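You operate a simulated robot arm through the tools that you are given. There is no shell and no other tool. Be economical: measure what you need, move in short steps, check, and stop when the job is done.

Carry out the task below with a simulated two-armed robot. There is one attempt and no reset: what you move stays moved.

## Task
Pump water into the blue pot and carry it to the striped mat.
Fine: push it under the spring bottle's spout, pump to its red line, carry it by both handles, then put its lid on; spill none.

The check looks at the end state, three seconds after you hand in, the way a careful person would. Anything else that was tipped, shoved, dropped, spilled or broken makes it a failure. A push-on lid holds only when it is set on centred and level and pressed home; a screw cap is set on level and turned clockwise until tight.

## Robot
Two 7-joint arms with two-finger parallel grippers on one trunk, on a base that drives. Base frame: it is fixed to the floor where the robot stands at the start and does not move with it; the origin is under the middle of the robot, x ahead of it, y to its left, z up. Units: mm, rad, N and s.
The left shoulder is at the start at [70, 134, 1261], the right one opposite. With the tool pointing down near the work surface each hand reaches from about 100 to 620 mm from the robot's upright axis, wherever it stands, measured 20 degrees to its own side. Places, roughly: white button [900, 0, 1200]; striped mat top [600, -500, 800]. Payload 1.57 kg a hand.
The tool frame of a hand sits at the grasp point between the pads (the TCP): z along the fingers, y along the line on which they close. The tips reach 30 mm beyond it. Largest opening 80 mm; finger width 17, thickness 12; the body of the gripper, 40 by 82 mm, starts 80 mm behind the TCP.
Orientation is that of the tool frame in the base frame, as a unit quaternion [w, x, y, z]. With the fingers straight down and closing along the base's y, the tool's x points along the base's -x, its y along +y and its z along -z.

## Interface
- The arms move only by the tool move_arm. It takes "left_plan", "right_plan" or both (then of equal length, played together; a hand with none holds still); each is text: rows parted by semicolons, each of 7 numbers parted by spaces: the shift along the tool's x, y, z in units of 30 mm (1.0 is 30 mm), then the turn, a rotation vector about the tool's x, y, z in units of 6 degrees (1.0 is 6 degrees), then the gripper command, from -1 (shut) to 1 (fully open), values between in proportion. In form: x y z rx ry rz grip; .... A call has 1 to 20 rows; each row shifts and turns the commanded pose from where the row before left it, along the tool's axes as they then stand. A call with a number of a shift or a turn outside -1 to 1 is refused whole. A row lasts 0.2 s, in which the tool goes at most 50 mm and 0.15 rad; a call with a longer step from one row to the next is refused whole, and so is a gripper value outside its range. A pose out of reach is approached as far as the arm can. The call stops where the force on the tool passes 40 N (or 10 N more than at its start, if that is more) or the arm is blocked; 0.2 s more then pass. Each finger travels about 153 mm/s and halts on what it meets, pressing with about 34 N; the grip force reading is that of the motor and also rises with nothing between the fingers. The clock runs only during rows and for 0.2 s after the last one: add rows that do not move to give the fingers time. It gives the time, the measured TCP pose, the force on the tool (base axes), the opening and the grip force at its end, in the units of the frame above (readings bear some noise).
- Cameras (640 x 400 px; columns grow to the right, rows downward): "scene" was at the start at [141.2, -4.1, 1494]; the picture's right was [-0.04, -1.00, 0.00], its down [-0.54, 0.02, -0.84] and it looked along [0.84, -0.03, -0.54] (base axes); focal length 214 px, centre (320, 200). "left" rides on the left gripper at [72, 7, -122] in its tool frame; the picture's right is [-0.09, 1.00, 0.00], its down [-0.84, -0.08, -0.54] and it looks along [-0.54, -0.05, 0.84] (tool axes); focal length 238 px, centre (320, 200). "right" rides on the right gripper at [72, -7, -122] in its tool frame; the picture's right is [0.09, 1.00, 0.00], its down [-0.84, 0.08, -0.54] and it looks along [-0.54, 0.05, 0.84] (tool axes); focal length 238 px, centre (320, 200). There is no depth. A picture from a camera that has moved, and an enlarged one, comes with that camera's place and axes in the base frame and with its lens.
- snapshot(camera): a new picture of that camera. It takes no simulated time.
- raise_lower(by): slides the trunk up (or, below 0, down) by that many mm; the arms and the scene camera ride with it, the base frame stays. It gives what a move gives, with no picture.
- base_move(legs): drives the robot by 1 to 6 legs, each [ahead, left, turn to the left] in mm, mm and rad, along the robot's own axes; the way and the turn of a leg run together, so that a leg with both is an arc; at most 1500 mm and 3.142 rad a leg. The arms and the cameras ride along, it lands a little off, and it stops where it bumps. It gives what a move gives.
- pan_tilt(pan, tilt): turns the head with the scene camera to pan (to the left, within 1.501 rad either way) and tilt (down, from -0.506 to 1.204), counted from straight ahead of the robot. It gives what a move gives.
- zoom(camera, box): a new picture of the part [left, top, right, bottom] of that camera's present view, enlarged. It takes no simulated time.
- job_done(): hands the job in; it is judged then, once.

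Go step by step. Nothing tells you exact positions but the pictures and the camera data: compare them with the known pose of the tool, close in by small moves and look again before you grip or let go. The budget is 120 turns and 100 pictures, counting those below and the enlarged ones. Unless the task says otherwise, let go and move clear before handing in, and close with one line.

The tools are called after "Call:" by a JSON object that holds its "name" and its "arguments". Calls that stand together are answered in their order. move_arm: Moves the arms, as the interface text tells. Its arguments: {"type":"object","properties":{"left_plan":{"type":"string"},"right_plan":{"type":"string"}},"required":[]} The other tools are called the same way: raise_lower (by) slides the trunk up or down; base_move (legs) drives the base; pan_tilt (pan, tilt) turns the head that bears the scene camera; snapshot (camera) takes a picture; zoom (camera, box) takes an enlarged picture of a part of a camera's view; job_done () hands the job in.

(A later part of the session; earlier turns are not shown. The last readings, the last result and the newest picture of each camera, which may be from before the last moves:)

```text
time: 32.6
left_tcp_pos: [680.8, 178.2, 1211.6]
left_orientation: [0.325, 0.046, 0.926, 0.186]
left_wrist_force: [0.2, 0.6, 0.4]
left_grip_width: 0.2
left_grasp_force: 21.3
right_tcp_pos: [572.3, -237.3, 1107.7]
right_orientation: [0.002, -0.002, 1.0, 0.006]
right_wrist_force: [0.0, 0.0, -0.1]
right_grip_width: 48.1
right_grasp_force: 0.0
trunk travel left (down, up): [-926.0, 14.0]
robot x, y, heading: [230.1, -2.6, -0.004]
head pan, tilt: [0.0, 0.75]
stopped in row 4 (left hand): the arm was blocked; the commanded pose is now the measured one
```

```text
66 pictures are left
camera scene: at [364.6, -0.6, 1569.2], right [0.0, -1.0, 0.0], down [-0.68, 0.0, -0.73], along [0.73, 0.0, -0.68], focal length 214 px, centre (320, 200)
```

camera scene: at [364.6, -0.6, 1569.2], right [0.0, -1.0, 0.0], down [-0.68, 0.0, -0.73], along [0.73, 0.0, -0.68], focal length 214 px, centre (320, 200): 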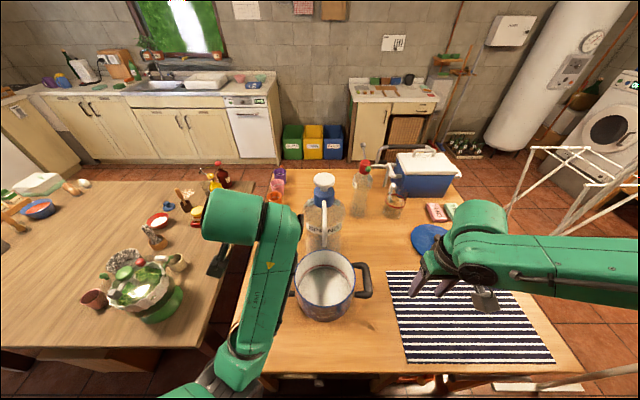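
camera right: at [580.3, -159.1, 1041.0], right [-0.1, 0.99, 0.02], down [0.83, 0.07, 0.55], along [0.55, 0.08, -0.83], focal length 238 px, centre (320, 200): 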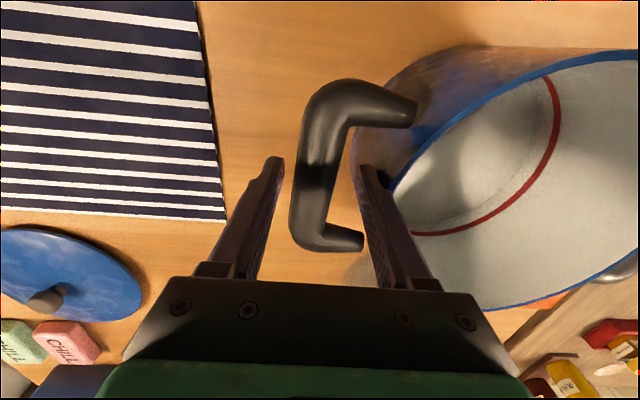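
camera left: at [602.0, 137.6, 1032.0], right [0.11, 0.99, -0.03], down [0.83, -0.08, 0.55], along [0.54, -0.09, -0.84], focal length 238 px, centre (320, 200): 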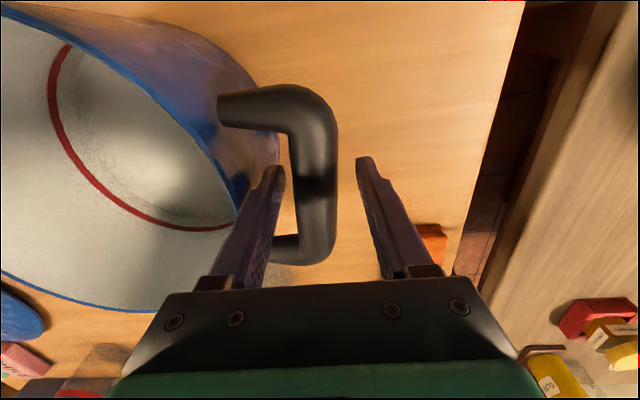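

That posture is stuck. I'll turn the left tool back to straight down, and only tilt once the arm is extended.

Call:
{"name": "move_arm", "arguments": {"left_plan": "0 0 0 0.52 0.91 -0.13 -1;0 0 0 0.52 0.91 -0.13 -1;0 0 0 0.52 0.91 -0.13 -1;0 0 0 0.52 0.91 -0.13 -1;0 0 0 0.52 0.91 -0.13 -1;0 0 0 0.52 0.91 -0.13 -1;0 0 0 0.52 0.91 -0.13 -1;0 0 0 0 0 0 -1"}}

```text
time: 33.2
left_tcp_pos: [682.4, 234.0, 1208.8]
left_orientation: [0.237, 0.021, 0.942, 0.234]
left_wrist_force: [0.5, 0.4, 0.4]
left_grip_width: 0.1
left_grasp_force: 21.4
left hand out of reach, approached as far as the arm can: row 2
right_tcp_pos: [573.5, -235.8, 1108.7]
right_orientation: [0.002, -0.002, 1.0, 0.005]
right_wrist_force: [0.1, 1.0, 0.8]
right_grip_width: 47.7
right_grasp_force: 0.1
trunk travel left (down, up): [-926.0, 14.0]
robot x, y, heading: [228.1, 1.3, -0.0]
head pan, tilt: [0.0, 0.75]
stopped in row 2 (left hand): the arm was blocked; the commanded pose is now the measured one
```

Call:
{"name": "move_arm", "arguments": {"left_plan": "0.733 -0.265 0.288 0 0 0 -1;0.733 -0.265 0.288 0 0 0 -1;0.733 -0.265 0.288 0 0 0 -1;0.733 -0.265 0.288 0 0 0 -1;0 0 0 0.66 0.66 -0.06 -1;0 0 0 0.66 0.66 -0.06 -1;0 0 0 0.66 0.66 -0.06 -1;0 0 0 0.66 0.66 -0.06 -1;0 0 0 0.66 0.66 -0.06 -1;0 0 0 0.66 0.66 -0.06 -1;0 0 0 0.66 0.66 -0.06 -1;0 0 0 0 0 0 -1"}}

Call:
{"name": "snapshot", "arguments": {"camera": "scene"}}

```text
time: 34.9
left_tcp_pos: [616.6, 284.8, 1132.1]
left_orientation: [0.124, 0.011, 0.966, 0.226]
left_wrist_force: [-1.2, 1.1, 0.2]
left_grip_width: 0.2
left_grasp_force: 21.4
left hand out of reach, approached as far as the arm can: row 8
right_tcp_pos: [571.0, -237.0, 1108.9]
right_orientation: [0.003, -0.001, 1.0, 0.005]
right_wrist_force: [-0.5, 0.5, -0.7]
right_grip_width: 47.8
right_grasp_force: 0.0
trunk travel left (down, up): [-926.0, 14.0]
robot x, y, heading: [229.7, -0.8, -0.0]
head pan, tilt: [0.0, 0.75]
stopped in row 8 (left hand): the arm was blocked; the commanded pose is now the measured one
```

```text
65 pictures are left
camera scene: at [363.8, 0.1, 1569.3], right [0.0, -1.0, 0.0], down [-0.68, 0.0, -0.73], along [0.73, 0.0, -0.68], focal length 214 px, centre (320, 200)
```

scene: 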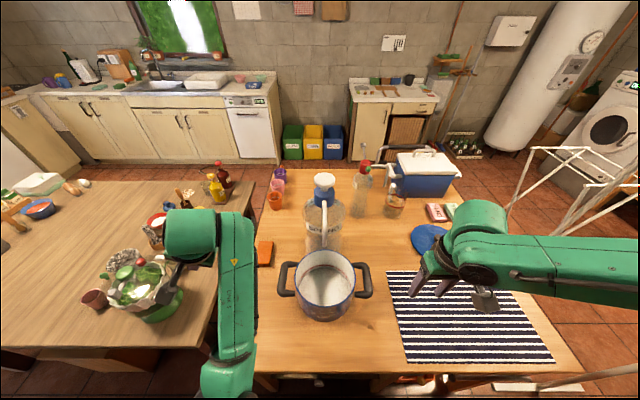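

The left wrist seems near a roll limit. I'll give it some yaw (counterclockwise from above) and then bring the fingers vertical again.

Call:
{"name": "move_arm", "arguments": {"left_plan": "0 0 0 0 0 -1 -1;0 0 0 0 0 -1 -1;0 0 0 0 0 -1 -1;0 0 0 0 0 -1 -1;0 0 0 0 0 -1 -1;0 0 0 0 0 0 -1"}}

```text
time: 36.0
left_tcp_pos: [610.1, 325.9, 1143.4]
left_orientation: [0.177, -0.2, 0.925, 0.269]
left_wrist_force: [-0.2, 0.3, -0.2]
left_grip_width: 0.0
left_grasp_force: 21.3
right_tcp_pos: [571.3, -237.0, 1107.4]
right_orientation: [0.003, -0.002, 1.0, 0.005]
right_wrist_force: [-0.9, -0.5, 0.5]
right_grip_width: 48.2
right_grasp_force: 0.1
trunk travel left (down, up): [-926.0, 14.0]
robot x, y, heading: [231.7, 2.2, -0.004]
head pan, tilt: [0.0, 0.75]
stopped in row 5 (left hand): the arm was blocked; the commanded pose is now the measured one
```

Call:
{"name": "pan_tilt", "arguments": {"pan": 0.5, "tilt": 1.1}}

Call:
{"name": "snapshot", "arguments": {"camera": "scene"}}

Call:
{"name": "snapshot", "arguments": {"camera": "right"}}

```text
time: 36.9
left_tcp_pos: [611.0, 324.3, 1144.6]
left_orientation: [0.178, -0.2, 0.925, 0.269]
left_wrist_force: [-0.5, 0.8, -0.2]
left_grip_width: 0.0
left_grasp_force: 21.6
right_tcp_pos: [571.2, -237.5, 1107.5]
right_orientation: [0.002, -0.002, 1.0, 0.006]
right_wrist_force: [-1.0, -0.7, 0.9]
right_grip_width: 47.9
right_grasp_force: 0.1
trunk travel left (down, up): [-926.0, 14.0]
robot x, y, heading: [229.2, -2.9, -0.002]
head pan, tilt: [0.499, 1.1]
```

```text
64 pictures are left
camera scene: at [336.2, 29.3, 1543.6], right [0.48, -0.88, 0.0], down [-0.78, -0.43, -0.45], along [0.4, 0.22, -0.89], focal length 214 px, centre (320, 200)
```

scene: 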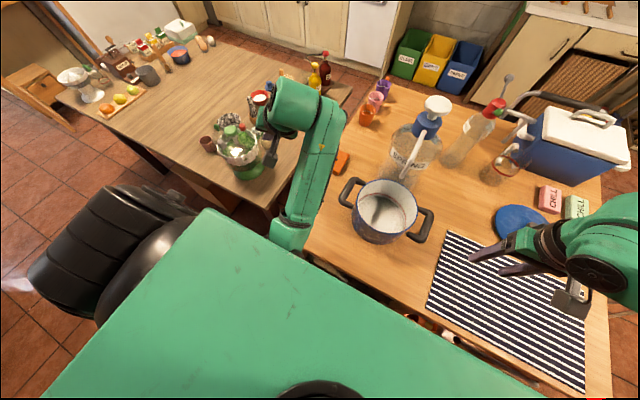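

```text
63 pictures are left
camera right: at [498.9, -243.9, 1229.1], right [-0.1, 1.0, 0.01], down [0.83, 0.07, 0.55], along [0.54, 0.06, -0.84], focal length 238 px, centre (320, 200)
```

right: 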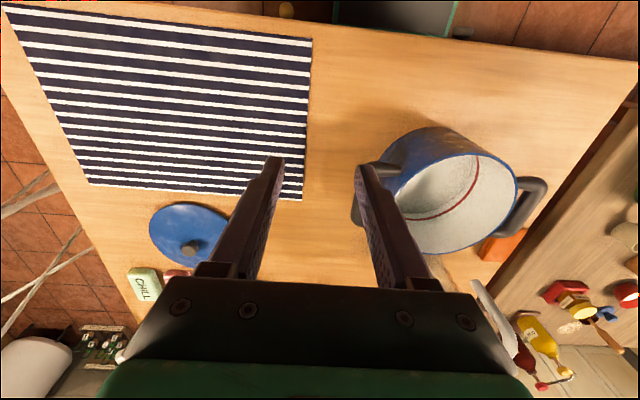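

The left elbow is pressed against the chest, which explains the block. I'll draw the hand forward to free it.

Call:
{"name": "move_arm", "arguments": {"left_plan": "-0.527 -0.595 -0.03 0 0 0 -1;-0.527 -0.595 -0.03 0 0 0 -1;-0.527 -0.595 -0.03 0 0 0 -1;-0.527 -0.595 -0.03 0 0 0 -1;-0.527 -0.595 -0.03 0 0 0 -1;-0.527 -0.595 -0.03 0 0 0 -1;0 0 0 0 0 0 -1"}}

Call:
{"name": "snapshot", "arguments": {"camera": "scene"}}

```text
time: 38.5
left_tcp_pos: [740.2, 274.4, 1146.8]
left_orientation: [0.178, -0.205, 0.922, 0.276]
left_wrist_force: [0.8, 0.4, 0.3]
left_grip_width: 0.0
left_grasp_force: 21.5
right_tcp_pos: [572.3, -237.4, 1107.7]
right_orientation: [0.002, -0.003, 1.0, 0.005]
right_wrist_force: [-0.1, 0.7, -0.5]
right_grip_width: 47.9
right_grasp_force: 0.1
trunk travel left (down, up): [-926.0, 14.0]
robot x, y, heading: [232.1, 1.3, -0.001]
head pan, tilt: [0.499, 1.1]
```

```text
62 pictures are left
camera scene: at [335.9, 29.5, 1543.6], right [0.48, -0.88, 0.0], down [-0.78, -0.43, -0.45], along [0.4, 0.22, -0.89], focal length 214 px, centre (320, 200)
```

scene: 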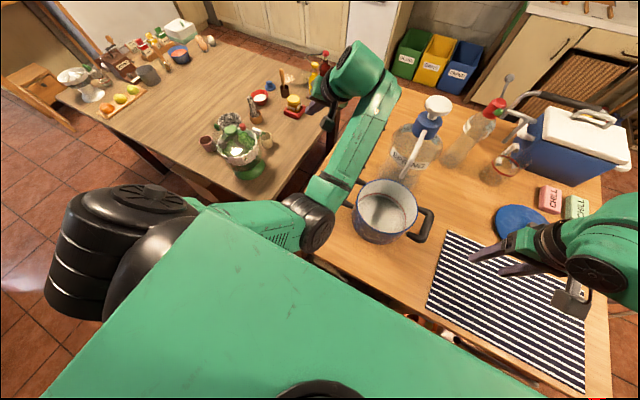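

Free. Now I'll rotate it back to straight down.

Call:
{"name": "move_arm", "arguments": {"left_plan": "0 0 0 0.6 0.39 0.445 -1;0 0 0 0.6 0.39 0.445 -1;0 0 0 0.6 0.39 0.445 -1;0 0 0 0.6 0.39 0.445 -1;0 0 0 0.6 0.39 0.445 -1;0 0 0 0.6 0.39 0.445 -1;0 0 0 0.6 0.39 0.445 -1;0 0 0 0.6 0.39 0.445 -1;0 0 0 0.6 0.39 0.445 -1;0 0 0 0 0 0 -1"}}

Call:
{"name": "snapshot", "arguments": {"camera": "scene"}}

```text
time: 40.7
left_tcp_pos: [741.5, 262.1, 1143.8]
left_orientation: [-0.002, 0.006, 1.0, -0.009]
left_wrist_force: [0.1, -0.5, 0.4]
left_grip_width: 0.1
left_grasp_force: 21.7
right_tcp_pos: [571.8, -237.0, 1108.0]
right_orientation: [0.002, -0.001, 1.0, 0.006]
right_wrist_force: [0.2, 0.0, 0.2]
right_grip_width: 48.2
right_grasp_force: 0.0
trunk travel left (down, up): [-926.0, 14.0]
robot x, y, heading: [232.0, -0.3, -0.003]
head pan, tilt: [0.499, 1.1]
```

```text
61 pictures are left
camera scene: at [336.2, 29.3, 1543.6], right [0.48, -0.88, 0.0], down [-0.78, -0.43, -0.45], along [0.4, 0.22, -0.89], focal length 214 px, centre (320, 200)
```

scene: 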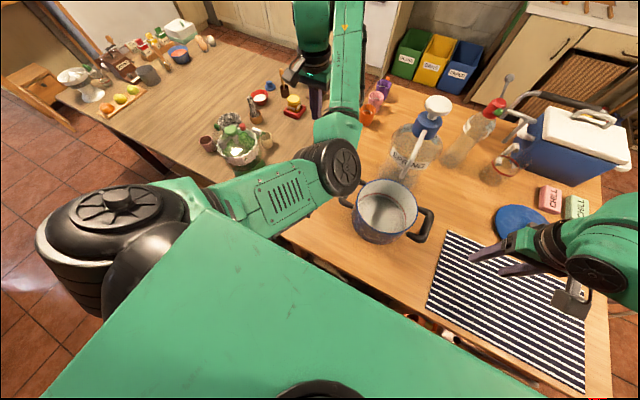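

Straight down again. I'll raise it above bottle height, then carry it across toward the button.

Call:
{"name": "move_arm", "arguments": {"left_plan": "0 0 -0.9 0 0 0 -1;0 0 -0.9 0 0 0 -1;0 0 -0.9 0 0 0 -1;0 0 -0.6 0 0 0 -1;-0.25 -0.9 0 0 0 0 -1;-0.25 -0.9 0 0 0 0 -1;-0.25 -0.9 0 0 0 0 -1;-0.25 -0.9 0 0 0 0 -1;-0.25 -0.9 0 0 0 0 -1;0 0 0 0 0 0 -1"}}

Call:
{"name": "pan_tilt", "arguments": {"pan": 0, "tilt": 0.75}}

Call:
{"name": "snapshot", "arguments": {"camera": "scene"}}

```text
time: 42.9
left_tcp_pos: [804.1, 145.2, 1242.3]
left_orientation: [-0.002, 0.005, 1.0, -0.009]
left_wrist_force: [-0.3, 0.0, 0.7]
left_grip_width: 0.0
left_grasp_force: 21.6
left hand out of reach, approached as far as the arm can: row 1, 2, 3, 5, 6, 7
right_tcp_pos: [572.1, -236.8, 1107.8]
right_orientation: [0.003, -0.003, 1.0, 0.006]
right_wrist_force: [-1.1, -1.1, 0.8]
right_grip_width: 47.9
right_grasp_force: 0.0
trunk travel left (down, up): [-926.0, 14.0]
robot x, y, heading: [227.6, 0.1, -0.001]
head pan, tilt: [0.499, 1.1]
```

```text
time: 43.9
left_tcp_pos: [803.9, 146.4, 1241.9]
left_orientation: [-0.002, 0.006, 1.0, -0.008]
left_wrist_force: [-0.4, 0.6, 0.1]
left_grip_width: 0.1
left_grasp_force: 21.5
right_tcp_pos: [571.9, -236.6, 1107.8]
right_orientation: [0.003, -0.002, 1.0, 0.005]
right_wrist_force: [-1.2, 0.6, -0.3]
right_grip_width: 48.1
right_grasp_force: 0.0
trunk travel left (down, up): [-926.0, 14.0]
robot x, y, heading: [228.4, 1.0, -0.002]
head pan, tilt: [0.0, 0.75]
```

```text
60 pictures are left
camera scene: at [363.6, -0.7, 1569.3], right [0.0, -1.0, 0.0], down [-0.68, 0.0, -0.73], along [0.73, 0.0, -0.68], focal length 214 px, centre (320, 200)
```

scene: 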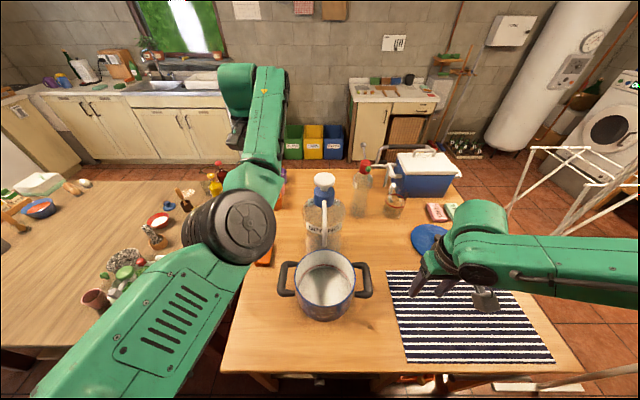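

The arm is extended well now. I'll tilt the fingers forward while moving over toward the button's line.

Call:
{"name": "move_arm", "arguments": {"left_plan": "0 -0.7 0 0 -1 0 -1;0 -0.7 0 0 -1 0 -1;0 -0.7 0 0 -1 0 -1;0 -0.7 0 0 -1 0 -1;0 -0.7 0 0 -1 0 -1;0 -0.7 0 0 -1 0 -1;0 -0.7 0 0 0 0 -1;0 0 0 0 0 0 -1"}}

Call:
{"name": "snapshot", "arguments": {"camera": "scene"}}

```text
time: 45.7
left_tcp_pos: [816.3, 13.3, 1248.6]
left_orientation: [0.315, -0.007, 0.949, 0.001]
left_wrist_force: [-0.4, 0.0, -0.2]
left_grip_width: 0.0
left_grasp_force: 21.6
left hand out of reach, approached as far as the arm can: row 1
right_tcp_pos: [571.9, -236.2, 1108.1]
right_orientation: [0.002, -0.002, 1.0, 0.005]
right_wrist_force: [0.1, 0.0, -0.3]
right_grip_width: 48.0
right_grasp_force: 0.0
trunk travel left (down, up): [-926.0, 14.0]
robot x, y, heading: [229.0, 0.0, -0.001]
head pan, tilt: [0.0, 0.75]
```

```text
59 pictures are left
camera scene: at [364.0, -0.9, 1569.3], right [0.0, -1.0, 0.0], down [-0.68, 0.0, -0.73], along [0.73, 0.0, -0.68], focal length 214 px, centre (320, 200)
```

scene: 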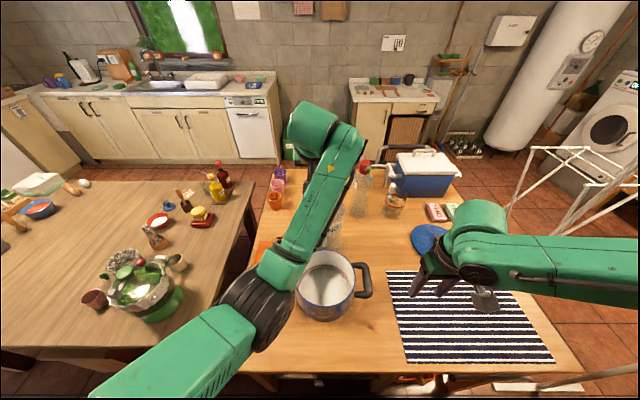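

Works well. I'll look through the left wrist camera for the button.

Call:
{"name": "snapshot", "arguments": {"camera": "left"}}

```text
58 pictures are left
camera left: at [686.7, 19.4, 1304.8], right [0.06, 1.0, 0.05], down [0.35, -0.07, 0.93], along [0.94, -0.04, -0.35], focal length 238 px, centre (320, 200)
```

left: 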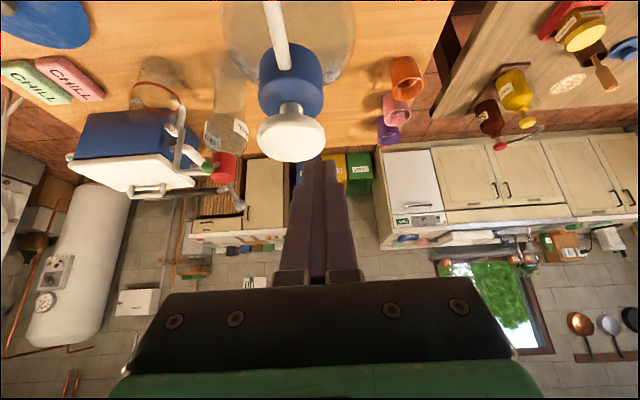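

The button centre is at ≈ [876, -12, 1176]. I'll place the fingertips about 15 mm above it.

Call:
{"name": "move_arm", "arguments": {"left_plan": "-0.21 -0.278 0.56 0 0 0 -1;-0.21 -0.278 0.56 0 0 0 -1;-0.21 -0.278 0.56 0 0 0 -1;0 0 0 0 0 0 -1"}}

Call:
{"name": "zoom", "arguments": {"camera": "left", "box": [200, 80, 440, 230]}}

Call:
{"name": "zoom", "arguments": {"camera": "scene", "box": [240, 80, 432, 200]}}

```text
time: 46.7
left_tcp_pos: [858.1, -21.4, 1216.0]
left_orientation: [0.307, 0.0, 0.952, -0.007]
left_wrist_force: [0.2, 0.3, 0.1]
left_grip_width: 0.0
left_grasp_force: 21.5
right_tcp_pos: [571.8, -237.5, 1107.3]
right_orientation: [0.003, -0.001, 1.0, 0.004]
right_wrist_force: [0.0, -0.3, 0.5]
right_grip_width: 47.9
right_grasp_force: 0.0
trunk travel left (down, up): [-926.0, 14.0]
robot x, y, heading: [226.8, 3.6, -0.005]
head pan, tilt: [0.0, 0.75]
```

```text
2.67 times, centred on (320, 155) of left
camera zoom: at [727.8, -14.1, 1272.6], right [0.08, 1.0, 0.04], down [0.36, -0.07, 0.93], along [0.93, -0.06, -0.36], focal length 636 px, centre (320, 320)
```

zoom: 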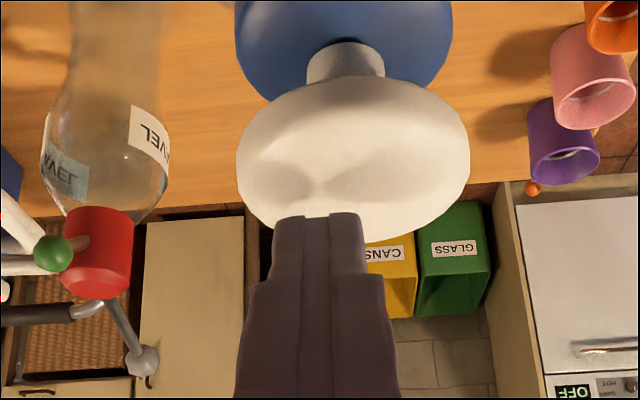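

```text
3.33 times, centred on (336, 140) of scene
camera zoom: at [363.4, -0.9, 1569.3], right [0.0, -1.0, 0.0], down [-0.68, 0.0, -0.73], along [0.73, 0.0, -0.68], focal length 715 px, centre (267, 400)
```

zoom: 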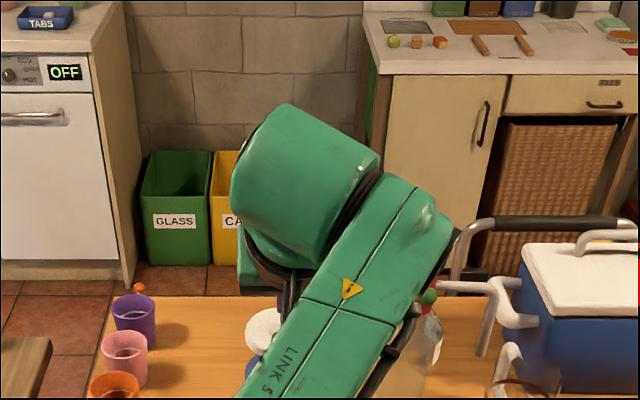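

The tips are over the button but 9 mm off to the right. I'll correct that and press down in small vertical steps.

Call:
{"name": "move_arm", "arguments": {"left_plan": "0 0.3 0 0 0 0 -1;0.1 0 0.134 0 0 0 -1;0.1 0 0.134 0 0 0 -1;0.1 0 0.134 0 0 0 -1;0 0 0 0 0 0 -1"}}

Call:
{"name": "zoom", "arguments": {"camera": "left", "box": [200, 80, 440, 230]}}

```text
time: 47.9
left_tcp_pos: [858.1, -11.9, 1202.2]
left_orientation: [0.311, 0.0, 0.95, -0.006]
left_wrist_force: [1.2, -1.4, 3.8]
left_grip_width: 0.0
left_grasp_force: 20.6
right_tcp_pos: [571.0, -236.9, 1108.7]
right_orientation: [0.003, -0.002, 1.0, 0.005]
right_wrist_force: [-0.1, 0.4, 0.7]
right_grip_width: 48.0
right_grasp_force: 0.1
trunk travel left (down, up): [-926.0, 14.0]
robot x, y, heading: [226.8, -2.4, 0.006]
head pan, tilt: [0.0, 0.75]
```

```text
2.67 times, centred on (320, 155) of left
camera zoom: at [727.6, -4.8, 1259.1], right [0.08, 1.0, 0.04], down [0.35, -0.07, 0.93], along [0.93, -0.06, -0.36], focal length 636 px, centre (320, 320)
```

zoom: 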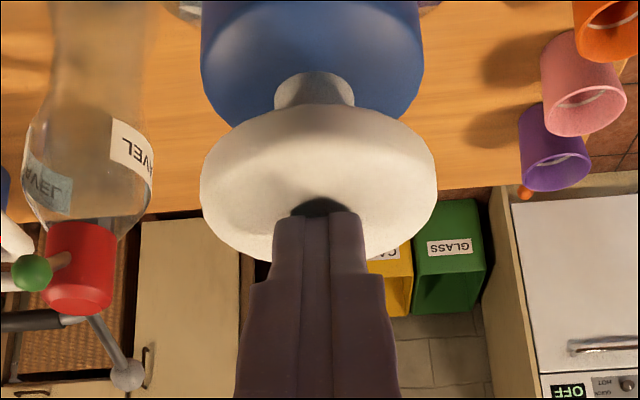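

The force reads 3.8 N, so the tips are in contact. I'll press on, 20 mm down, shifting slightly toward the button centre.

Call:
{"name": "move_arm", "arguments": {"left_plan": "0.16 0 -0.12 0 0 0 -1;0.1 0 0.134 0 0 0 -1;0.1 0 0.134 0 0 0 -1;0.1 0 0.134 0 0 0 -1;0.1 0 0.134 0 0 0 -1;0 0 0 0 0 0 -1"}}

Call:
{"name": "snapshot", "arguments": {"camera": "left"}}

Call:
{"name": "zoom", "arguments": {"camera": "scene", "box": [240, 220, 400, 320]}}

```text
time: 49.3
left_tcp_pos: [856.3, -3.1, 1187.4]
left_orientation: [0.317, -0.007, 0.948, 0.0]
left_wrist_force: [2.0, -2.6, 8.2]
left_grip_width: 0.0
left_grasp_force: 21.3
right_tcp_pos: [571.1, -238.0, 1107.6]
right_orientation: [0.002, -0.002, 1.0, 0.007]
right_wrist_force: [0.0, 0.2, -1.0]
right_grip_width: 48.0
right_grasp_force: 0.1
trunk travel left (down, up): [-926.0, 14.0]
robot x, y, heading: [229.6, 2.8, 0.004]
head pan, tilt: [0.0, 0.75]
```

```text
54 pictures are left
camera left: at [725.6, 2.2, 1242.7], right [0.06, 1.0, 0.05], down [0.34, -0.07, 0.94], along [0.94, -0.04, -0.35], focal length 238 px, centre (320, 200)
```

left: 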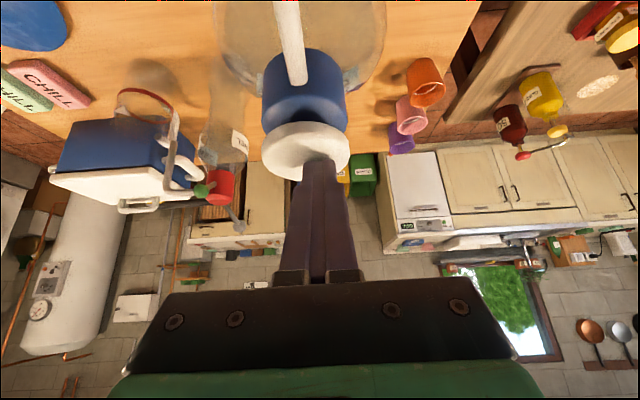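

```text
4.00 times, centred on (320, 270) of scene
camera zoom: at [362.4, -2.1, 1569.5], right [0.0, -1.0, 0.0], down [-0.68, 0.0, -0.73], along [0.73, 0.0, -0.68], focal length 858 px, centre (320, -80)
```

zoom: 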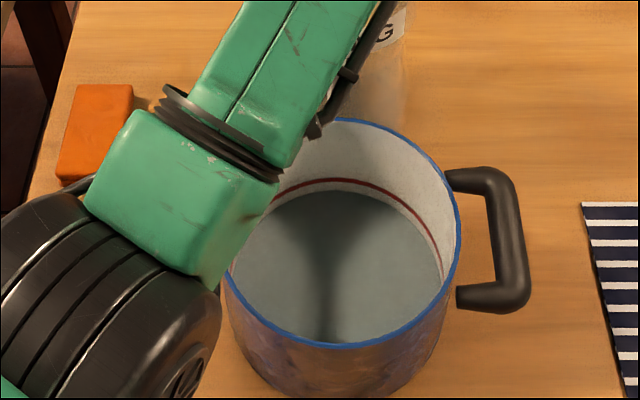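

The button moved down and the pot floor looks darker, so water is likely coming. I'll lift, re-centre and repeat the stroke.

Call:
{"name": "move_arm", "arguments": {"left_plan": "-0.4 0 -0.534 0 0 0 -1;-0.1 0 -0.134 0 0 0 -1;0 -0.3 0 0 0 0 -1;0 0 0 0 0 0 -1;0.1 0 0.134 0 0 0 -1;0.2 0 0.267 0 0 0 -1;0.2 0 0.267 0 0 0 -1;0.1 0 0.134 0 0 0 -1;0 0 0 0 0 0 -1;0 0 0 0 0 0 -1"}}

Call:
{"name": "zoom", "arguments": {"camera": "left", "box": [200, 30, 440, 180]}}

Call:
{"name": "zoom", "arguments": {"camera": "scene", "box": [240, 220, 400, 320]}}

```text
time: 51.5
left_tcp_pos: [856.8, -11.9, 1181.4]
left_orientation: [0.317, -0.007, 0.948, 0.002]
left_wrist_force: [2.6, -5.2, 8.4]
left_grip_width: 0.0
left_grasp_force: 21.5
right_tcp_pos: [571.2, -237.9, 1107.5]
right_orientation: [0.003, -0.002, 1.0, 0.004]
right_wrist_force: [0.3, -0.7, 0.1]
right_grip_width: 48.0
right_grasp_force: 0.0
trunk travel left (down, up): [-926.0, 14.0]
robot x, y, heading: [229.9, 2.2, -0.001]
head pan, tilt: [0.0, 0.75]
```

```text
2.67 times, centred on (320, 105) of left
camera zoom: at [724.9, -7.2, 1237.0], right [0.06, 1.0, 0.05], down [0.35, -0.07, 0.94], along [0.94, -0.04, -0.35], focal length 636 px, centre (320, 453)
```

zoom: 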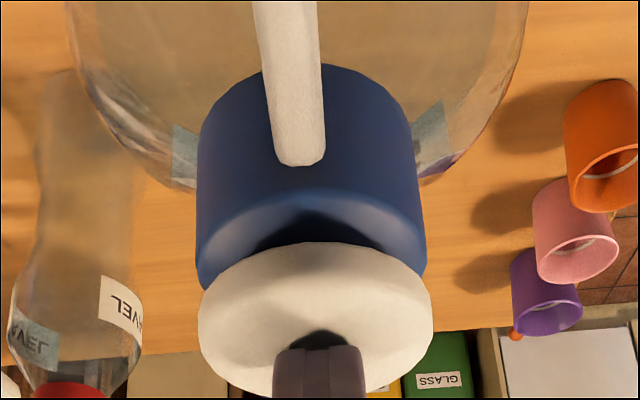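

```text
4.00 times, centred on (320, 270) of scene
camera zoom: at [362.4, -2.4, 1569.5], right [0.0, -1.0, 0.0], down [-0.68, 0.0, -0.73], along [0.73, 0.0, -0.68], focal length 858 px, centre (320, -80)
```

zoom: 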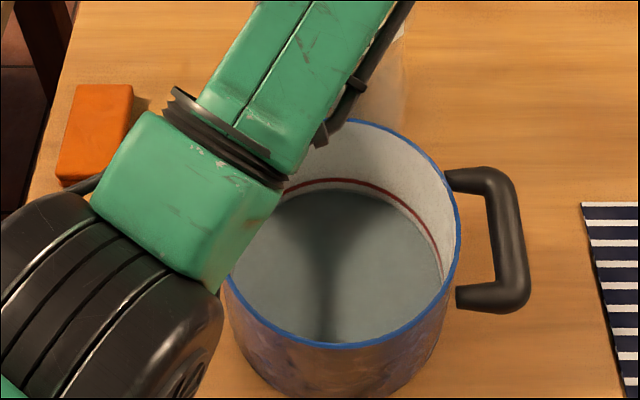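

Water is visible in the pot. I'll zoom tighter on the level against the red line.

Call:
{"name": "zoom", "arguments": {"camera": "scene", "box": [305, 255, 361, 290]}}

```text
11.43 times, centred on (333, 272) of scene
camera zoom: at [362.4, -2.4, 1569.5], right [0.0, -1.0, 0.0], down [-0.68, 0.0, -0.73], along [0.73, 0.0, -0.68], focal length 2451 px, centre (171, -629)
```

zoom: 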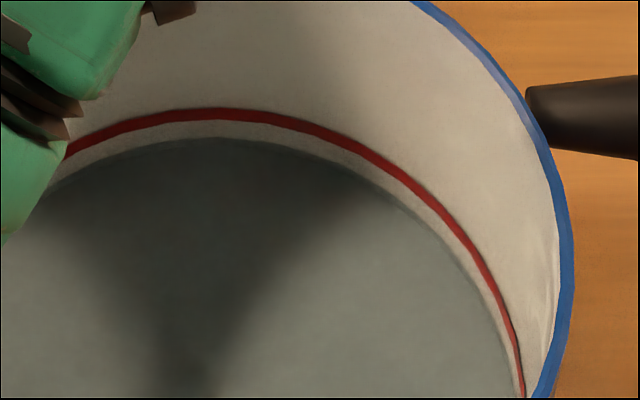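

The level sits roughly 10 mm under the line. I'll check for the bottom of the stroke, then do several full strokes.

Call:
{"name": "move_arm", "arguments": {"left_plan": "0.06 0 0.08 0 0 0 -1;0.06 0 0.08 0 0 0 -1;0.06 0 0.08 0 0 0 -1;0 0 0 0 0 0 -1"}}

Call:
{"name": "zoom", "arguments": {"camera": "left", "box": [200, 30, 440, 180]}}

```text
time: 52.5
left_tcp_pos: [854.9, -12.0, 1178.0]
left_orientation: [0.322, -0.006, 0.947, 0.004]
left_wrist_force: [6.9, -5.6, 26.2]
left_grip_width: 0.0
left_grasp_force: 21.2
right_tcp_pos: [568.8, -238.2, 1108.7]
right_orientation: [0.004, -0.002, 1.0, 0.006]
right_wrist_force: [-0.3, 0.6, -0.1]
right_grip_width: 48.0
right_grasp_force: 0.0
trunk travel left (down, up): [-926.0, 14.0]
robot x, y, heading: [227.5, -0.9, 0.001]
head pan, tilt: [0.0, 0.75]
```

```text
2.67 times, centred on (320, 105) of left
camera zoom: at [723.7, -6.6, 1231.1], right [0.06, 1.0, 0.06], down [0.33, -0.08, 0.94], along [0.94, -0.04, -0.34], focal length 636 px, centre (320, 453)
```

zoom: 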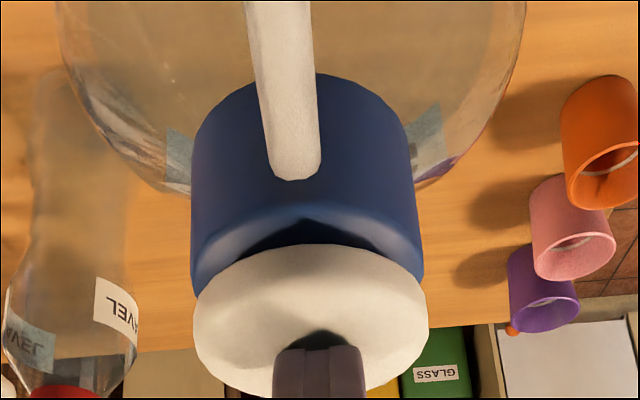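

The bottom stop is at TCP z ≈ 1179, about 21 mm of stroke. I'll do three full strokes and check the level.

Call:
{"name": "move_arm", "arguments": {"left_plan": "-0.5 0 -0.667 0 0 0 -1;0 0 0 0 0 0 -1;0.24 0 0.32 0 0 0 -1;0.24 0 0.32 0 0 0 -1;0 0 0 0 0 0 -1;-0.48 0 -0.64 0 0 0 -1;0 0 0 0 0 0 -1;0.24 0 0.32 0 0 0 -1;0.24 0 0.32 0 0 0 -1;0 0 0 0 0 0 -1;-0.48 0 -0.64 0 0 0 -1;0 0 0 0 0 0 -1;0.24 0 0.32 0 0 0 -1;0.24 0 0.32 0 0 0 -1;0 0 0 0 0 0 -1"}}

Call:
{"name": "zoom", "arguments": {"camera": "scene", "box": [305, 255, 361, 290]}}

```text
time: 55.7
left_tcp_pos: [855.2, -12.7, 1178.3]
left_orientation: [0.321, -0.006, 0.947, 0.0]
left_wrist_force: [0.6, -0.2, 16.1]
left_grip_width: 0.0
left_grasp_force: 21.3
right_tcp_pos: [569.5, -236.4, 1108.7]
right_orientation: [0.003, -0.002, 1.0, 0.006]
right_wrist_force: [-0.8, -0.4, 0.4]
right_grip_width: 48.1
right_grasp_force: 0.1
trunk travel left (down, up): [-926.0, 14.0]
robot x, y, heading: [232.1, -0.5, 0.003]
head pan, tilt: [0.0, 0.75]
```

```text
11.43 times, centred on (333, 272) of scene
camera zoom: at [359.5, -1.0, 1569.9], right [0.0, -1.0, 0.0], down [-0.68, 0.0, -0.73], along [0.73, 0.0, -0.68], focal length 2451 px, centre (171, -629)
```

zoom: 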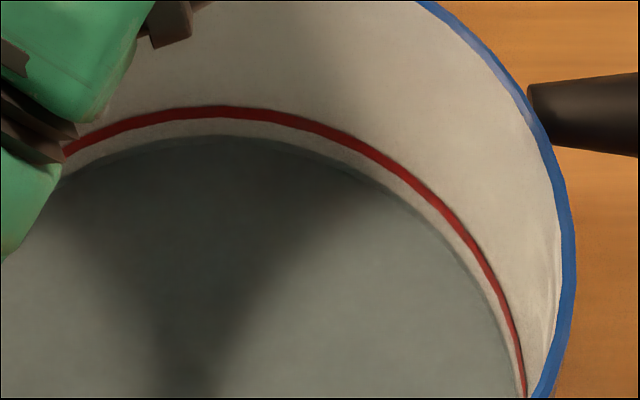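

The level rises slowly. I'll do five more strokes and compare.

Call:
{"name": "move_arm", "arguments": {"left_plan": "-0.48 0 -0.64 0 0 0 -1;0 0 0 0 0 0 -1;0.48 0 0.64 0 0 0 -1;0 0 0 0 0 0 -1;-0.48 0 -0.64 0 0 0 -1;0 0 0 0 0 0 -1;0.48 0 0.64 0 0 0 -1;0 0 0 0 0 0 -1;-0.48 0 -0.64 0 0 0 -1;0 0 0 0 0 0 -1;0.48 0 0.64 0 0 0 -1;0 0 0 0 0 0 -1;-0.48 0 -0.64 0 0 0 -1;0 0 0 0 0 0 -1;0.48 0 0.64 0 0 0 -1;0 0 0 0 0 0 -1;-0.48 0 -0.64 0 0 0 -1;0 0 0 0 0 0 -1;0.48 0 0.64 0 0 0 -1;0 0 0 0 0 0 -1"}}

Call:
{"name": "zoom", "arguments": {"camera": "scene", "box": [305, 255, 361, 290]}}

```text
time: 59.9
left_tcp_pos: [853.7, -10.8, 1179.0]
left_orientation: [0.321, -0.008, 0.947, 0.0]
left_wrist_force: [1.1, 0.6, 15.1]
left_grip_width: 0.0
left_grasp_force: 21.0
right_tcp_pos: [568.6, -236.6, 1108.7]
right_orientation: [0.003, -0.002, 1.0, 0.006]
right_wrist_force: [0.5, 0.0, 0.4]
right_grip_width: 48.1
right_grasp_force: 0.0
trunk travel left (down, up): [-926.0, 14.0]
robot x, y, heading: [227.3, 0.4, -0.006]
head pan, tilt: [0.0, 0.75]
```

```text
11.43 times, centred on (333, 272) of scene
camera zoom: at [359.2, -0.4, 1569.9], right [0.0, -1.0, 0.0], down [-0.68, 0.0, -0.73], along [0.73, 0.0, -0.68], focal length 2451 px, centre (171, -629)
```

zoom: 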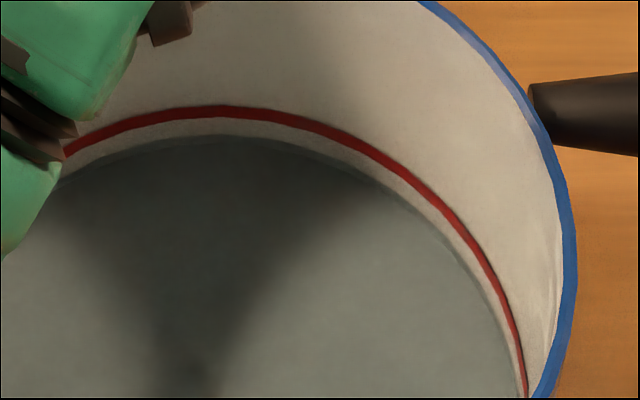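

No change that time. I'll lift off and check whether the button springs back.

Call:
{"name": "move_arm", "arguments": {"left_plan": "-0.4 0 -0.533 0 0 0 -1;-0.3 0 -0.4 0 0 0 -1;0 0 0 0 0 0 -1;0 0 0 0 0 0 -1"}}

Call:
{"name": "zoom", "arguments": {"camera": "left", "box": [200, 30, 440, 180]}}

Call:
{"name": "zoom", "arguments": {"camera": "scene", "box": [305, 255, 361, 290]}}

```text
time: 60.9
left_tcp_pos: [851.5, -15.3, 1199.8]
left_orientation: [0.307, -0.003, 0.952, -0.002]
left_wrist_force: [-1.3, -0.2, 4.3]
left_grip_width: 0.0
left_grasp_force: 21.4
right_tcp_pos: [569.6, -238.3, 1109.6]
right_orientation: [0.003, -0.002, 1.0, 0.005]
right_wrist_force: [0.2, 0.3, -0.3]
right_grip_width: 48.0
right_grasp_force: 0.0
trunk travel left (down, up): [-926.0, 14.0]
robot x, y, heading: [227.9, -1.0, 0.003]
head pan, tilt: [0.0, 0.75]
```

```text
2.67 times, centred on (320, 105) of left
camera zoom: at [721.5, -8.9, 1257.8], right [0.07, 1.0, 0.05], down [0.36, -0.07, 0.93], along [0.93, -0.05, -0.36], focal length 636 px, centre (320, 453)
```

zoom: 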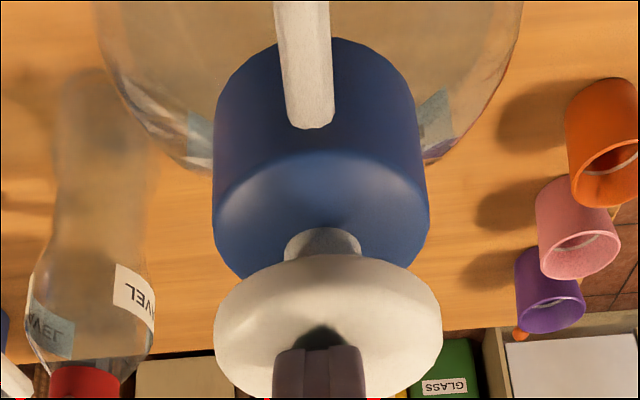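

```text
11.43 times, centred on (333, 272) of scene
camera zoom: at [361.8, -0.4, 1569.5], right [0.0, -1.0, 0.0], down [-0.68, 0.0, -0.73], along [0.73, 0.0, -0.68], focal length 2451 px, centre (171, -629)
```

zoom: 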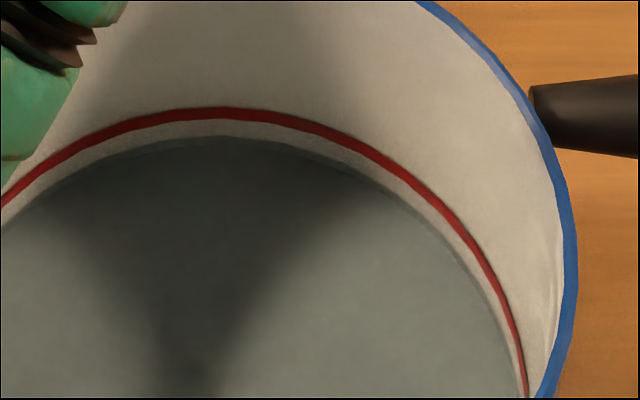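

The button springs back, but my strokes weren't letting it rise fully. I'll use a longer 32 mm stroke with pauses.

Call:
{"name": "move_arm", "arguments": {"left_plan": "-0.16 0 -0.213 0 0 0 -1;0 0 0 0 0 0 -1;0.32 0 0.427 0 0 0 -1;0.32 0 0.427 0 0 0 -1;0 0 0 0 0 0 -1;-0.32 0 -0.427 0 0 0 -1;-0.32 0 -0.427 0 0 0 -1;0 0 0 0 0 0 -1;0 0 0 0 0 0 -1;0.32 0 0.427 0 0 0 -1;0.32 0 0.427 0 0 0 -1;0 0 0 0 0 0 -1;-0.32 0 -0.427 0 0 0 -1;-0.32 0 -0.427 0 0 0 -1;0 0 0 0 0 0 -1;0 0 0 0 0 0 -1"}}

Call:
{"name": "zoom", "arguments": {"camera": "scene", "box": [305, 255, 361, 290]}}

```text
time: 64.3
left_tcp_pos: [853.6, -17.0, 1208.0]
left_orientation: [0.306, -0.002, 0.952, -0.003]
left_wrist_force: [-0.2, 0.2, -0.1]
left_grip_width: 0.0
left_grasp_force: 21.6
right_tcp_pos: [571.0, -237.5, 1107.4]
right_orientation: [0.002, -0.002, 1.0, 0.005]
right_wrist_force: [0.1, 0.2, -0.1]
right_grip_width: 47.9
right_grasp_force: 0.0
trunk travel left (down, up): [-926.0, 14.0]
robot x, y, heading: [228.0, 1.0, 0.002]
head pan, tilt: [0.0, 0.75]
```

```text
11.43 times, centred on (333, 272) of scene
camera zoom: at [363.4, -0.9, 1569.3], right [0.0, -1.0, 0.0], down [-0.68, 0.0, -0.73], along [0.73, 0.0, -0.68], focal length 2451 px, centre (171, -629)
```

zoom: 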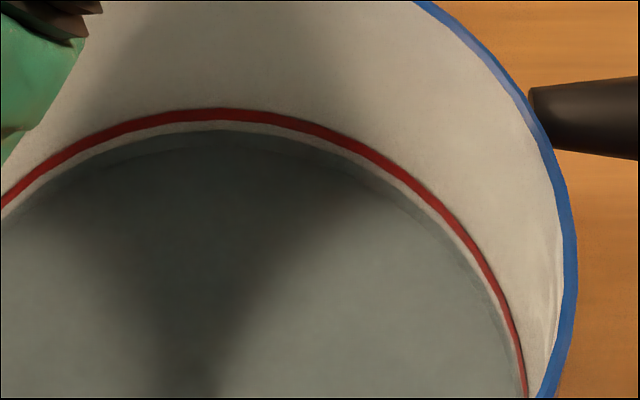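

That works: about 3 px per stroke, with 15 px to go. I'll do three more.

Call:
{"name": "move_arm", "arguments": {"left_plan": "0.32 0 0.427 0 0 0 -1;0.32 0 0.427 0 0 0 -1;0 0 0 0 0 0 -1;-0.32 0 -0.427 0 0 0 -1;-0.32 0 -0.427 0 0 0 -1;0 0 0 0 0 0 -1;0.32 0 0.427 0 0 0 -1;0.32 0 0.427 0 0 0 -1;0 0 0 0 0 0 -1;-0.32 0 -0.427 0 0 0 -1;-0.32 0 -0.427 0 0 0 -1;0 0 0 0 0 0 -1;0.32 0 0.427 0 0 0 -1;0.32 0 0.427 0 0 0 -1;0 0 0 0 0 0 -1;-0.32 0 -0.427 0 0 0 -1;-0.32 0 -0.427 0 0 0 -1;0 0 0 0 0 0 -1;0 0 0 0 0 0 -1"}}

Call:
{"name": "zoom", "arguments": {"camera": "scene", "box": [305, 255, 361, 290]}}

```text
time: 68.3
left_tcp_pos: [850.6, -16.8, 1207.7]
left_orientation: [0.305, -0.003, 0.952, -0.003]
left_wrist_force: [-0.3, 0.0, 0.3]
left_grip_width: 0.1
left_grasp_force: 21.5
right_tcp_pos: [571.7, -236.0, 1108.7]
right_orientation: [0.002, -0.001, 1.0, 0.005]
right_wrist_force: [0.4, -0.6, 0.1]
right_grip_width: 48.2
right_grasp_force: 0.1
trunk travel left (down, up): [-926.0, 14.0]
robot x, y, heading: [227.1, 0.1, -0.002]
head pan, tilt: [0.0, 0.75]
```

```text
11.43 times, centred on (333, 272) of scene
camera zoom: at [363.2, -0.9, 1569.3], right [0.0, -1.0, 0.0], down [-0.68, 0.0, -0.73], along [0.73, 0.0, -0.68], focal length 2451 px, centre (171, -629)
```

zoom: 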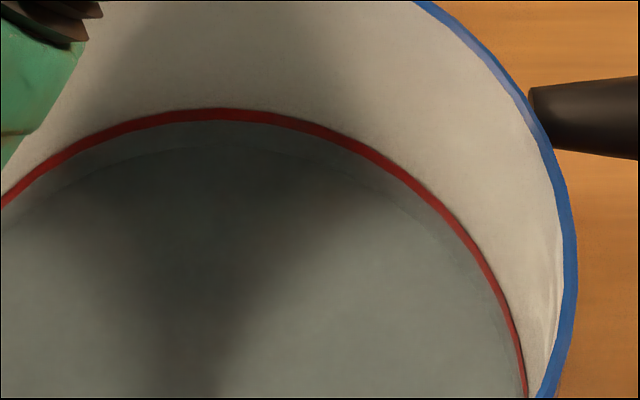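

The water is right at the line's lower edge. One more stroke.

Call:
{"name": "move_arm", "arguments": {"left_plan": "0.32 0 0.427 0 0 0 -1;0.32 0 0.427 0 0 0 -1;0 0 0 0 0 0 -1;-0.32 0 -0.427 0 0 0 -1;-0.32 0 -0.427 0 0 0 -1;0 0 0 0 0 0 -1;0 0 0 0 0 0 -1"}}

Call:
{"name": "zoom", "arguments": {"camera": "scene", "box": [311, 259, 343, 279]}}

```text
time: 69.9
left_tcp_pos: [850.8, -16.1, 1208.4]
left_orientation: [0.306, -0.002, 0.952, -0.003]
left_wrist_force: [0.0, 0.5, -0.6]
left_grip_width: 0.1
left_grasp_force: 21.3
right_tcp_pos: [570.9, -237.4, 1108.7]
right_orientation: [0.003, -0.001, 1.0, 0.006]
right_wrist_force: [0.8, 0.2, -0.3]
right_grip_width: 47.9
right_grasp_force: 0.1
trunk travel left (down, up): [-926.0, 14.0]
robot x, y, heading: [228.0, -1.9, 0.001]
head pan, tilt: [0.0, 0.75]
```

```text
16.00 times, centred on (327, 269) of scene
camera zoom: at [363.1, -0.8, 1569.3], right [0.0, -1.0, 0.0], down [-0.68, 0.0, -0.73], along [0.73, 0.0, -0.68], focal length 3432 px, centre (208, -904)
```

zoom: 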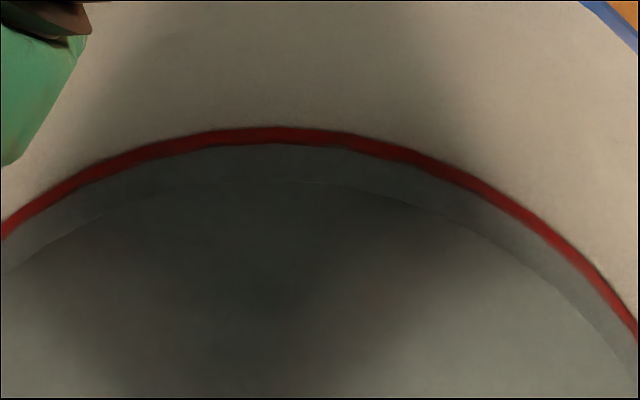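

It's just onto the line. Another stroke should bring it near the middle.

Call:
{"name": "move_arm", "arguments": {"left_plan": "0.32 0 0.427 0 0 0 -1;0.32 0 0.427 0 0 0 -1;0 0 0 0 0 0 -1;-0.32 0 -0.427 0 0 0 -1;-0.32 0 -0.427 0 0 0 -1;0 0 0 0 0 0 -1;0 0 0 0 0 0 -1"}}

Call:
{"name": "zoom", "arguments": {"camera": "scene", "box": [311, 259, 343, 279]}}

```text
time: 71.5
left_tcp_pos: [851.7, -17.6, 1208.3]
left_orientation: [0.307, -0.001, 0.952, -0.003]
left_wrist_force: [0.3, 0.0, 0.4]
left_grip_width: 0.0
left_grasp_force: 21.3
right_tcp_pos: [571.2, -236.8, 1107.6]
right_orientation: [0.003, -0.002, 1.0, 0.005]
right_wrist_force: [0.6, 0.2, 0.3]
right_grip_width: 47.9
right_grasp_force: 0.0
trunk travel left (down, up): [-926.0, 14.0]
robot x, y, heading: [227.9, 1.1, -0.002]
head pan, tilt: [0.0, 0.75]
```

```text
16.00 times, centred on (327, 269) of scene
camera zoom: at [363.1, -0.8, 1569.3], right [0.0, -1.0, 0.0], down [-0.68, 0.0, -0.73], along [0.73, 0.0, -0.68], focal length 3432 px, centre (208, -904)
```

zoom: 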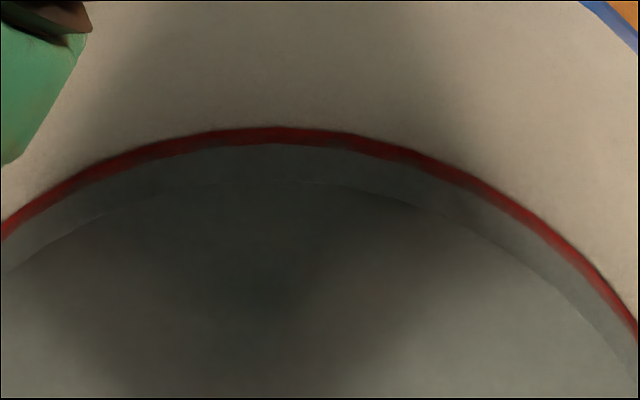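

The lower half of the line is under water and the upper half is dry, so the level is on the line. Now I'll bring the left hand back off the button to straight down, along the way it came.

Call:
{"name": "move_arm", "arguments": {"left_plan": "-0.3 0 -0.4 0 0 0 -1;0.467 0 -0.6 0 0 0 -1;0.467 0 -0.6 0 0 0 -1;0 0.7 0 0 0 0 -1;0 0.7 0 0 1 0 -1;0 0.7 0 0 1 0 -1;0 0.7 0 0 1 0 -1;0 0.7 0 0 1 0 -1;0 0.7 0 0 1 0 -1;0 0.7 0 0 1 0 -1;0 0.7 0 0 0 0 -1;0 0 0 0 0 0 -1"}}

Call:
{"name": "snapshot", "arguments": {"camera": "scene"}}

```text
time: 74.1
left_tcp_pos: [811.6, 141.3, 1233.6]
left_orientation: [-0.003, 0.006, 1.0, -0.008]
left_wrist_force: [0.9, -1.6, 0.0]
left_grip_width: 0.0
left_grasp_force: 21.2
left hand out of reach, approached as far as the arm can: row 8
right_tcp_pos: [571.9, -237.3, 1107.3]
right_orientation: [0.003, -0.002, 1.0, 0.006]
right_wrist_force: [0.2, 1.0, 0.1]
right_grip_width: 48.1
right_grasp_force: 0.1
trunk travel left (down, up): [-926.0, 14.0]
robot x, y, heading: [226.5, -2.4, 0.0]
head pan, tilt: [0.0, 0.75]
```

```text
40 pictures are left
camera scene: at [363.5, -1.6, 1569.3], right [0.0, -1.0, 0.0], down [-0.68, 0.0, -0.73], along [0.73, 0.0, -0.68], focal length 214 px, centre (320, 200)
```

scene: 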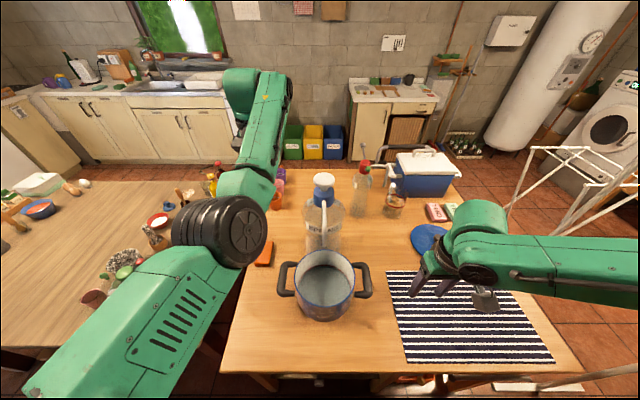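

Water is in, and the left hand is back to straight down. I'll place both hands at the same forward reach over the handle lines, still high, then set the base and trunk to put them on the handles.

Call:
{"name": "move_arm", "arguments": {"left_plan": "0.46 -0.085 0.283 0 0 0 -0.5;0.46 -0.085 0.283 0 0 0 0.2;0.46 -0.085 0.283 0 0 0 0.2;0.46 -0.085 0.283 0 0 0 0.2;0.46 -0.085 0.283 0 0 0 0.2;0.46 -0.085 0.283 0 0 0 0.2;0 0 0 -0.15 0 -0.12 0.2;0 0 0 0 0 0 0.2", "right_plan": "0 0 -0.9 0 0 0 0.2;-0.845 0.45 -0.3 0 0 0 0.2;-0.845 0.45 -0.3 0 0 0 0.2;-0.845 0.45 -0.3 0 0 0 0.2;-0.845 0.45 -0.3 0 0 0 0.2;-0.845 0.45 -0.3 0 0 0 0.2;-0.845 0.45 -0.1 0 0 0 0.2;0 0 0 0.1 0 0 0.2"}}

Call:
{"name": "snapshot", "arguments": {"camera": "scene"}}

```text
time: 75.9
left_tcp_pos: [792.3, 134.4, 1170.8]
left_orientation: [-0.002, -0.001, 1.0, 0.0]
left_wrist_force: [0.3, 0.0, -0.2]
left_grip_width: 48.4
left_grasp_force: 0.0
left hand out of reach, approached as far as the arm can: row 1, 2, 3, 4, 5, 6
right_tcp_pos: [723.3, -157.4, 1183.9]
right_orientation: [0.003, -0.001, 1.0, 0.001]
right_wrist_force: [0.0, 0.6, 0.4]
right_grip_width: 47.8
right_grasp_force: 0.0
trunk travel left (down, up): [-926.0, 14.0]
robot x, y, heading: [231.6, -2.2, 0.001]
head pan, tilt: [0.0, 0.75]
```

```text
39 pictures are left
camera scene: at [363.3, -1.6, 1569.4], right [0.0, -1.0, 0.0], down [-0.68, 0.0, -0.73], along [0.73, 0.0, -0.68], focal length 214 px, centre (320, 200)
```

scene: 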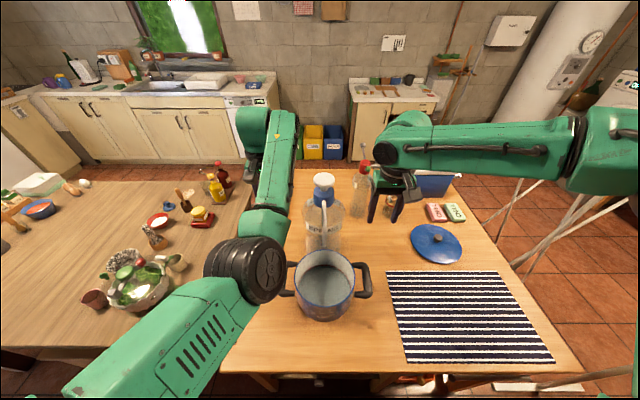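

The left arm can't fold back in this posture, but it is comfortable around 565 mm ahead at this height. I'll check whether the right hand can reach the same place, then back the base up to suit.

Call:
{"name": "move_arm", "arguments": {"left_plan": "0 -0.05 -0.6 0 0 0 0.2;0 -0.05 -0.6 0 0 0 0.2;0 -0.05 -0.6 0 0 0 0.2;0 0 0 0 0 0 0.2", "right_plan": "-0.6 0 -0.6 0 0 0 0.2;-0.7 0 -0.6 0 0 0 0.2;-0.9 0 -0.6 0 0 0 0.2;0 0 0 0 0 0 0.2"}}

```text
time: 76.9
left_tcp_pos: [803.3, 130.2, 1224.3]
left_orientation: [-0.001, -0.001, 1.0, 0.0]
left_wrist_force: [-1.0, -0.1, -0.8]
left_grip_width: 47.9
left_grasp_force: 0.1
left hand out of reach, approached as far as the arm can: row 1, 2
right_tcp_pos: [766.2, -168.4, 1237.9]
right_orientation: [0.003, -0.003, 1.0, -0.001]
right_wrist_force: [0.4, 1.3, -1.2]
right_grip_width: 48.1
right_grasp_force: 0.1
right hand out of reach, approached as far as the arm can: row 3
trunk travel left (down, up): [-926.0, 14.0]
robot x, y, heading: [224.7, 3.4, -0.002]
head pan, tilt: [0.0, 0.75]
```

There's a gap of about 35 mm between their ranges. I'll try to restore the left arm's original elbow-out posture by going through its starting pose, high and back.

Call:
{"name": "move_arm", "arguments": {"left_plan": "0 0 -0.9 0 0 0 0.2;0 0 -0.9 0 0 0 0.2;0 0.1 -0.9 0 0 0 0.2;0.4 0.1 -0.9 0 0 0 0.2;0.6 0.1 -0.9 0 0 0 0.2;0.6 0.1 -0.9 0 0 0 0.2;0.6 0.1 -0.9 0 0 0 0.2;0.6 0.1 -0.9 0 0 0 0.2;0.8 0.1 -0.5 0 0 0 0.2;0.8 0.1 0 0 0 0 0.2;0 0 0 0 0 0 0.2", "right_plan": "0.5 0.2 0 0 0 0 0.2;0.5 0.2 0 0 0 0 0.2;0.5 0 0 0 0 0 0.2;0 0 0 0 0 0 0.2;0 0 0 0 0 0 0.2;0 0 0 0 0 0 0.2;0 0 0 0 0 0 0.2;0 0 0 0 0 0 0.2;0 0 0 0 0 0 0.2;0 0 0 0 0 0 0.2;0 0 0 0 0 0 0.2"}}

Call:
{"name": "snapshot", "arguments": {"camera": "scene"}}

```text
time: 79.3
left_tcp_pos: [693.7, 172.8, 1468.0]
left_orientation: [-0.003, -0.01, 1.0, -0.012]
left_wrist_force: [0.4, 0.3, 0.3]
left_grip_width: 47.8
left_grasp_force: 0.1
left hand out of reach, approached as far as the arm can: row 5, 9, 10
right_tcp_pos: [723.3, -157.9, 1236.3]
right_orientation: [0.001, -0.002, 1.0, 0.0]
right_wrist_force: [2.1, 0.0, -0.2]
right_grip_width: 48.1
right_grasp_force: 0.1
trunk travel left (down, up): [-926.0, 14.0]
robot x, y, heading: [230.1, 1.3, 0.005]
head pan, tilt: [0.0, 0.75]
```

```text
38 pictures are left
camera scene: at [366.6, -2.1, 1569.0], right [0.0, -1.0, 0.0], down [-0.68, 0.0, -0.73], along [0.73, 0.0, -0.68], focal length 214 px, centre (320, 200)
```

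scene: 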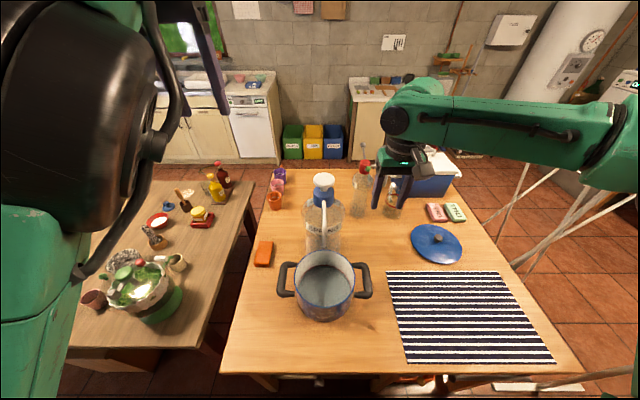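

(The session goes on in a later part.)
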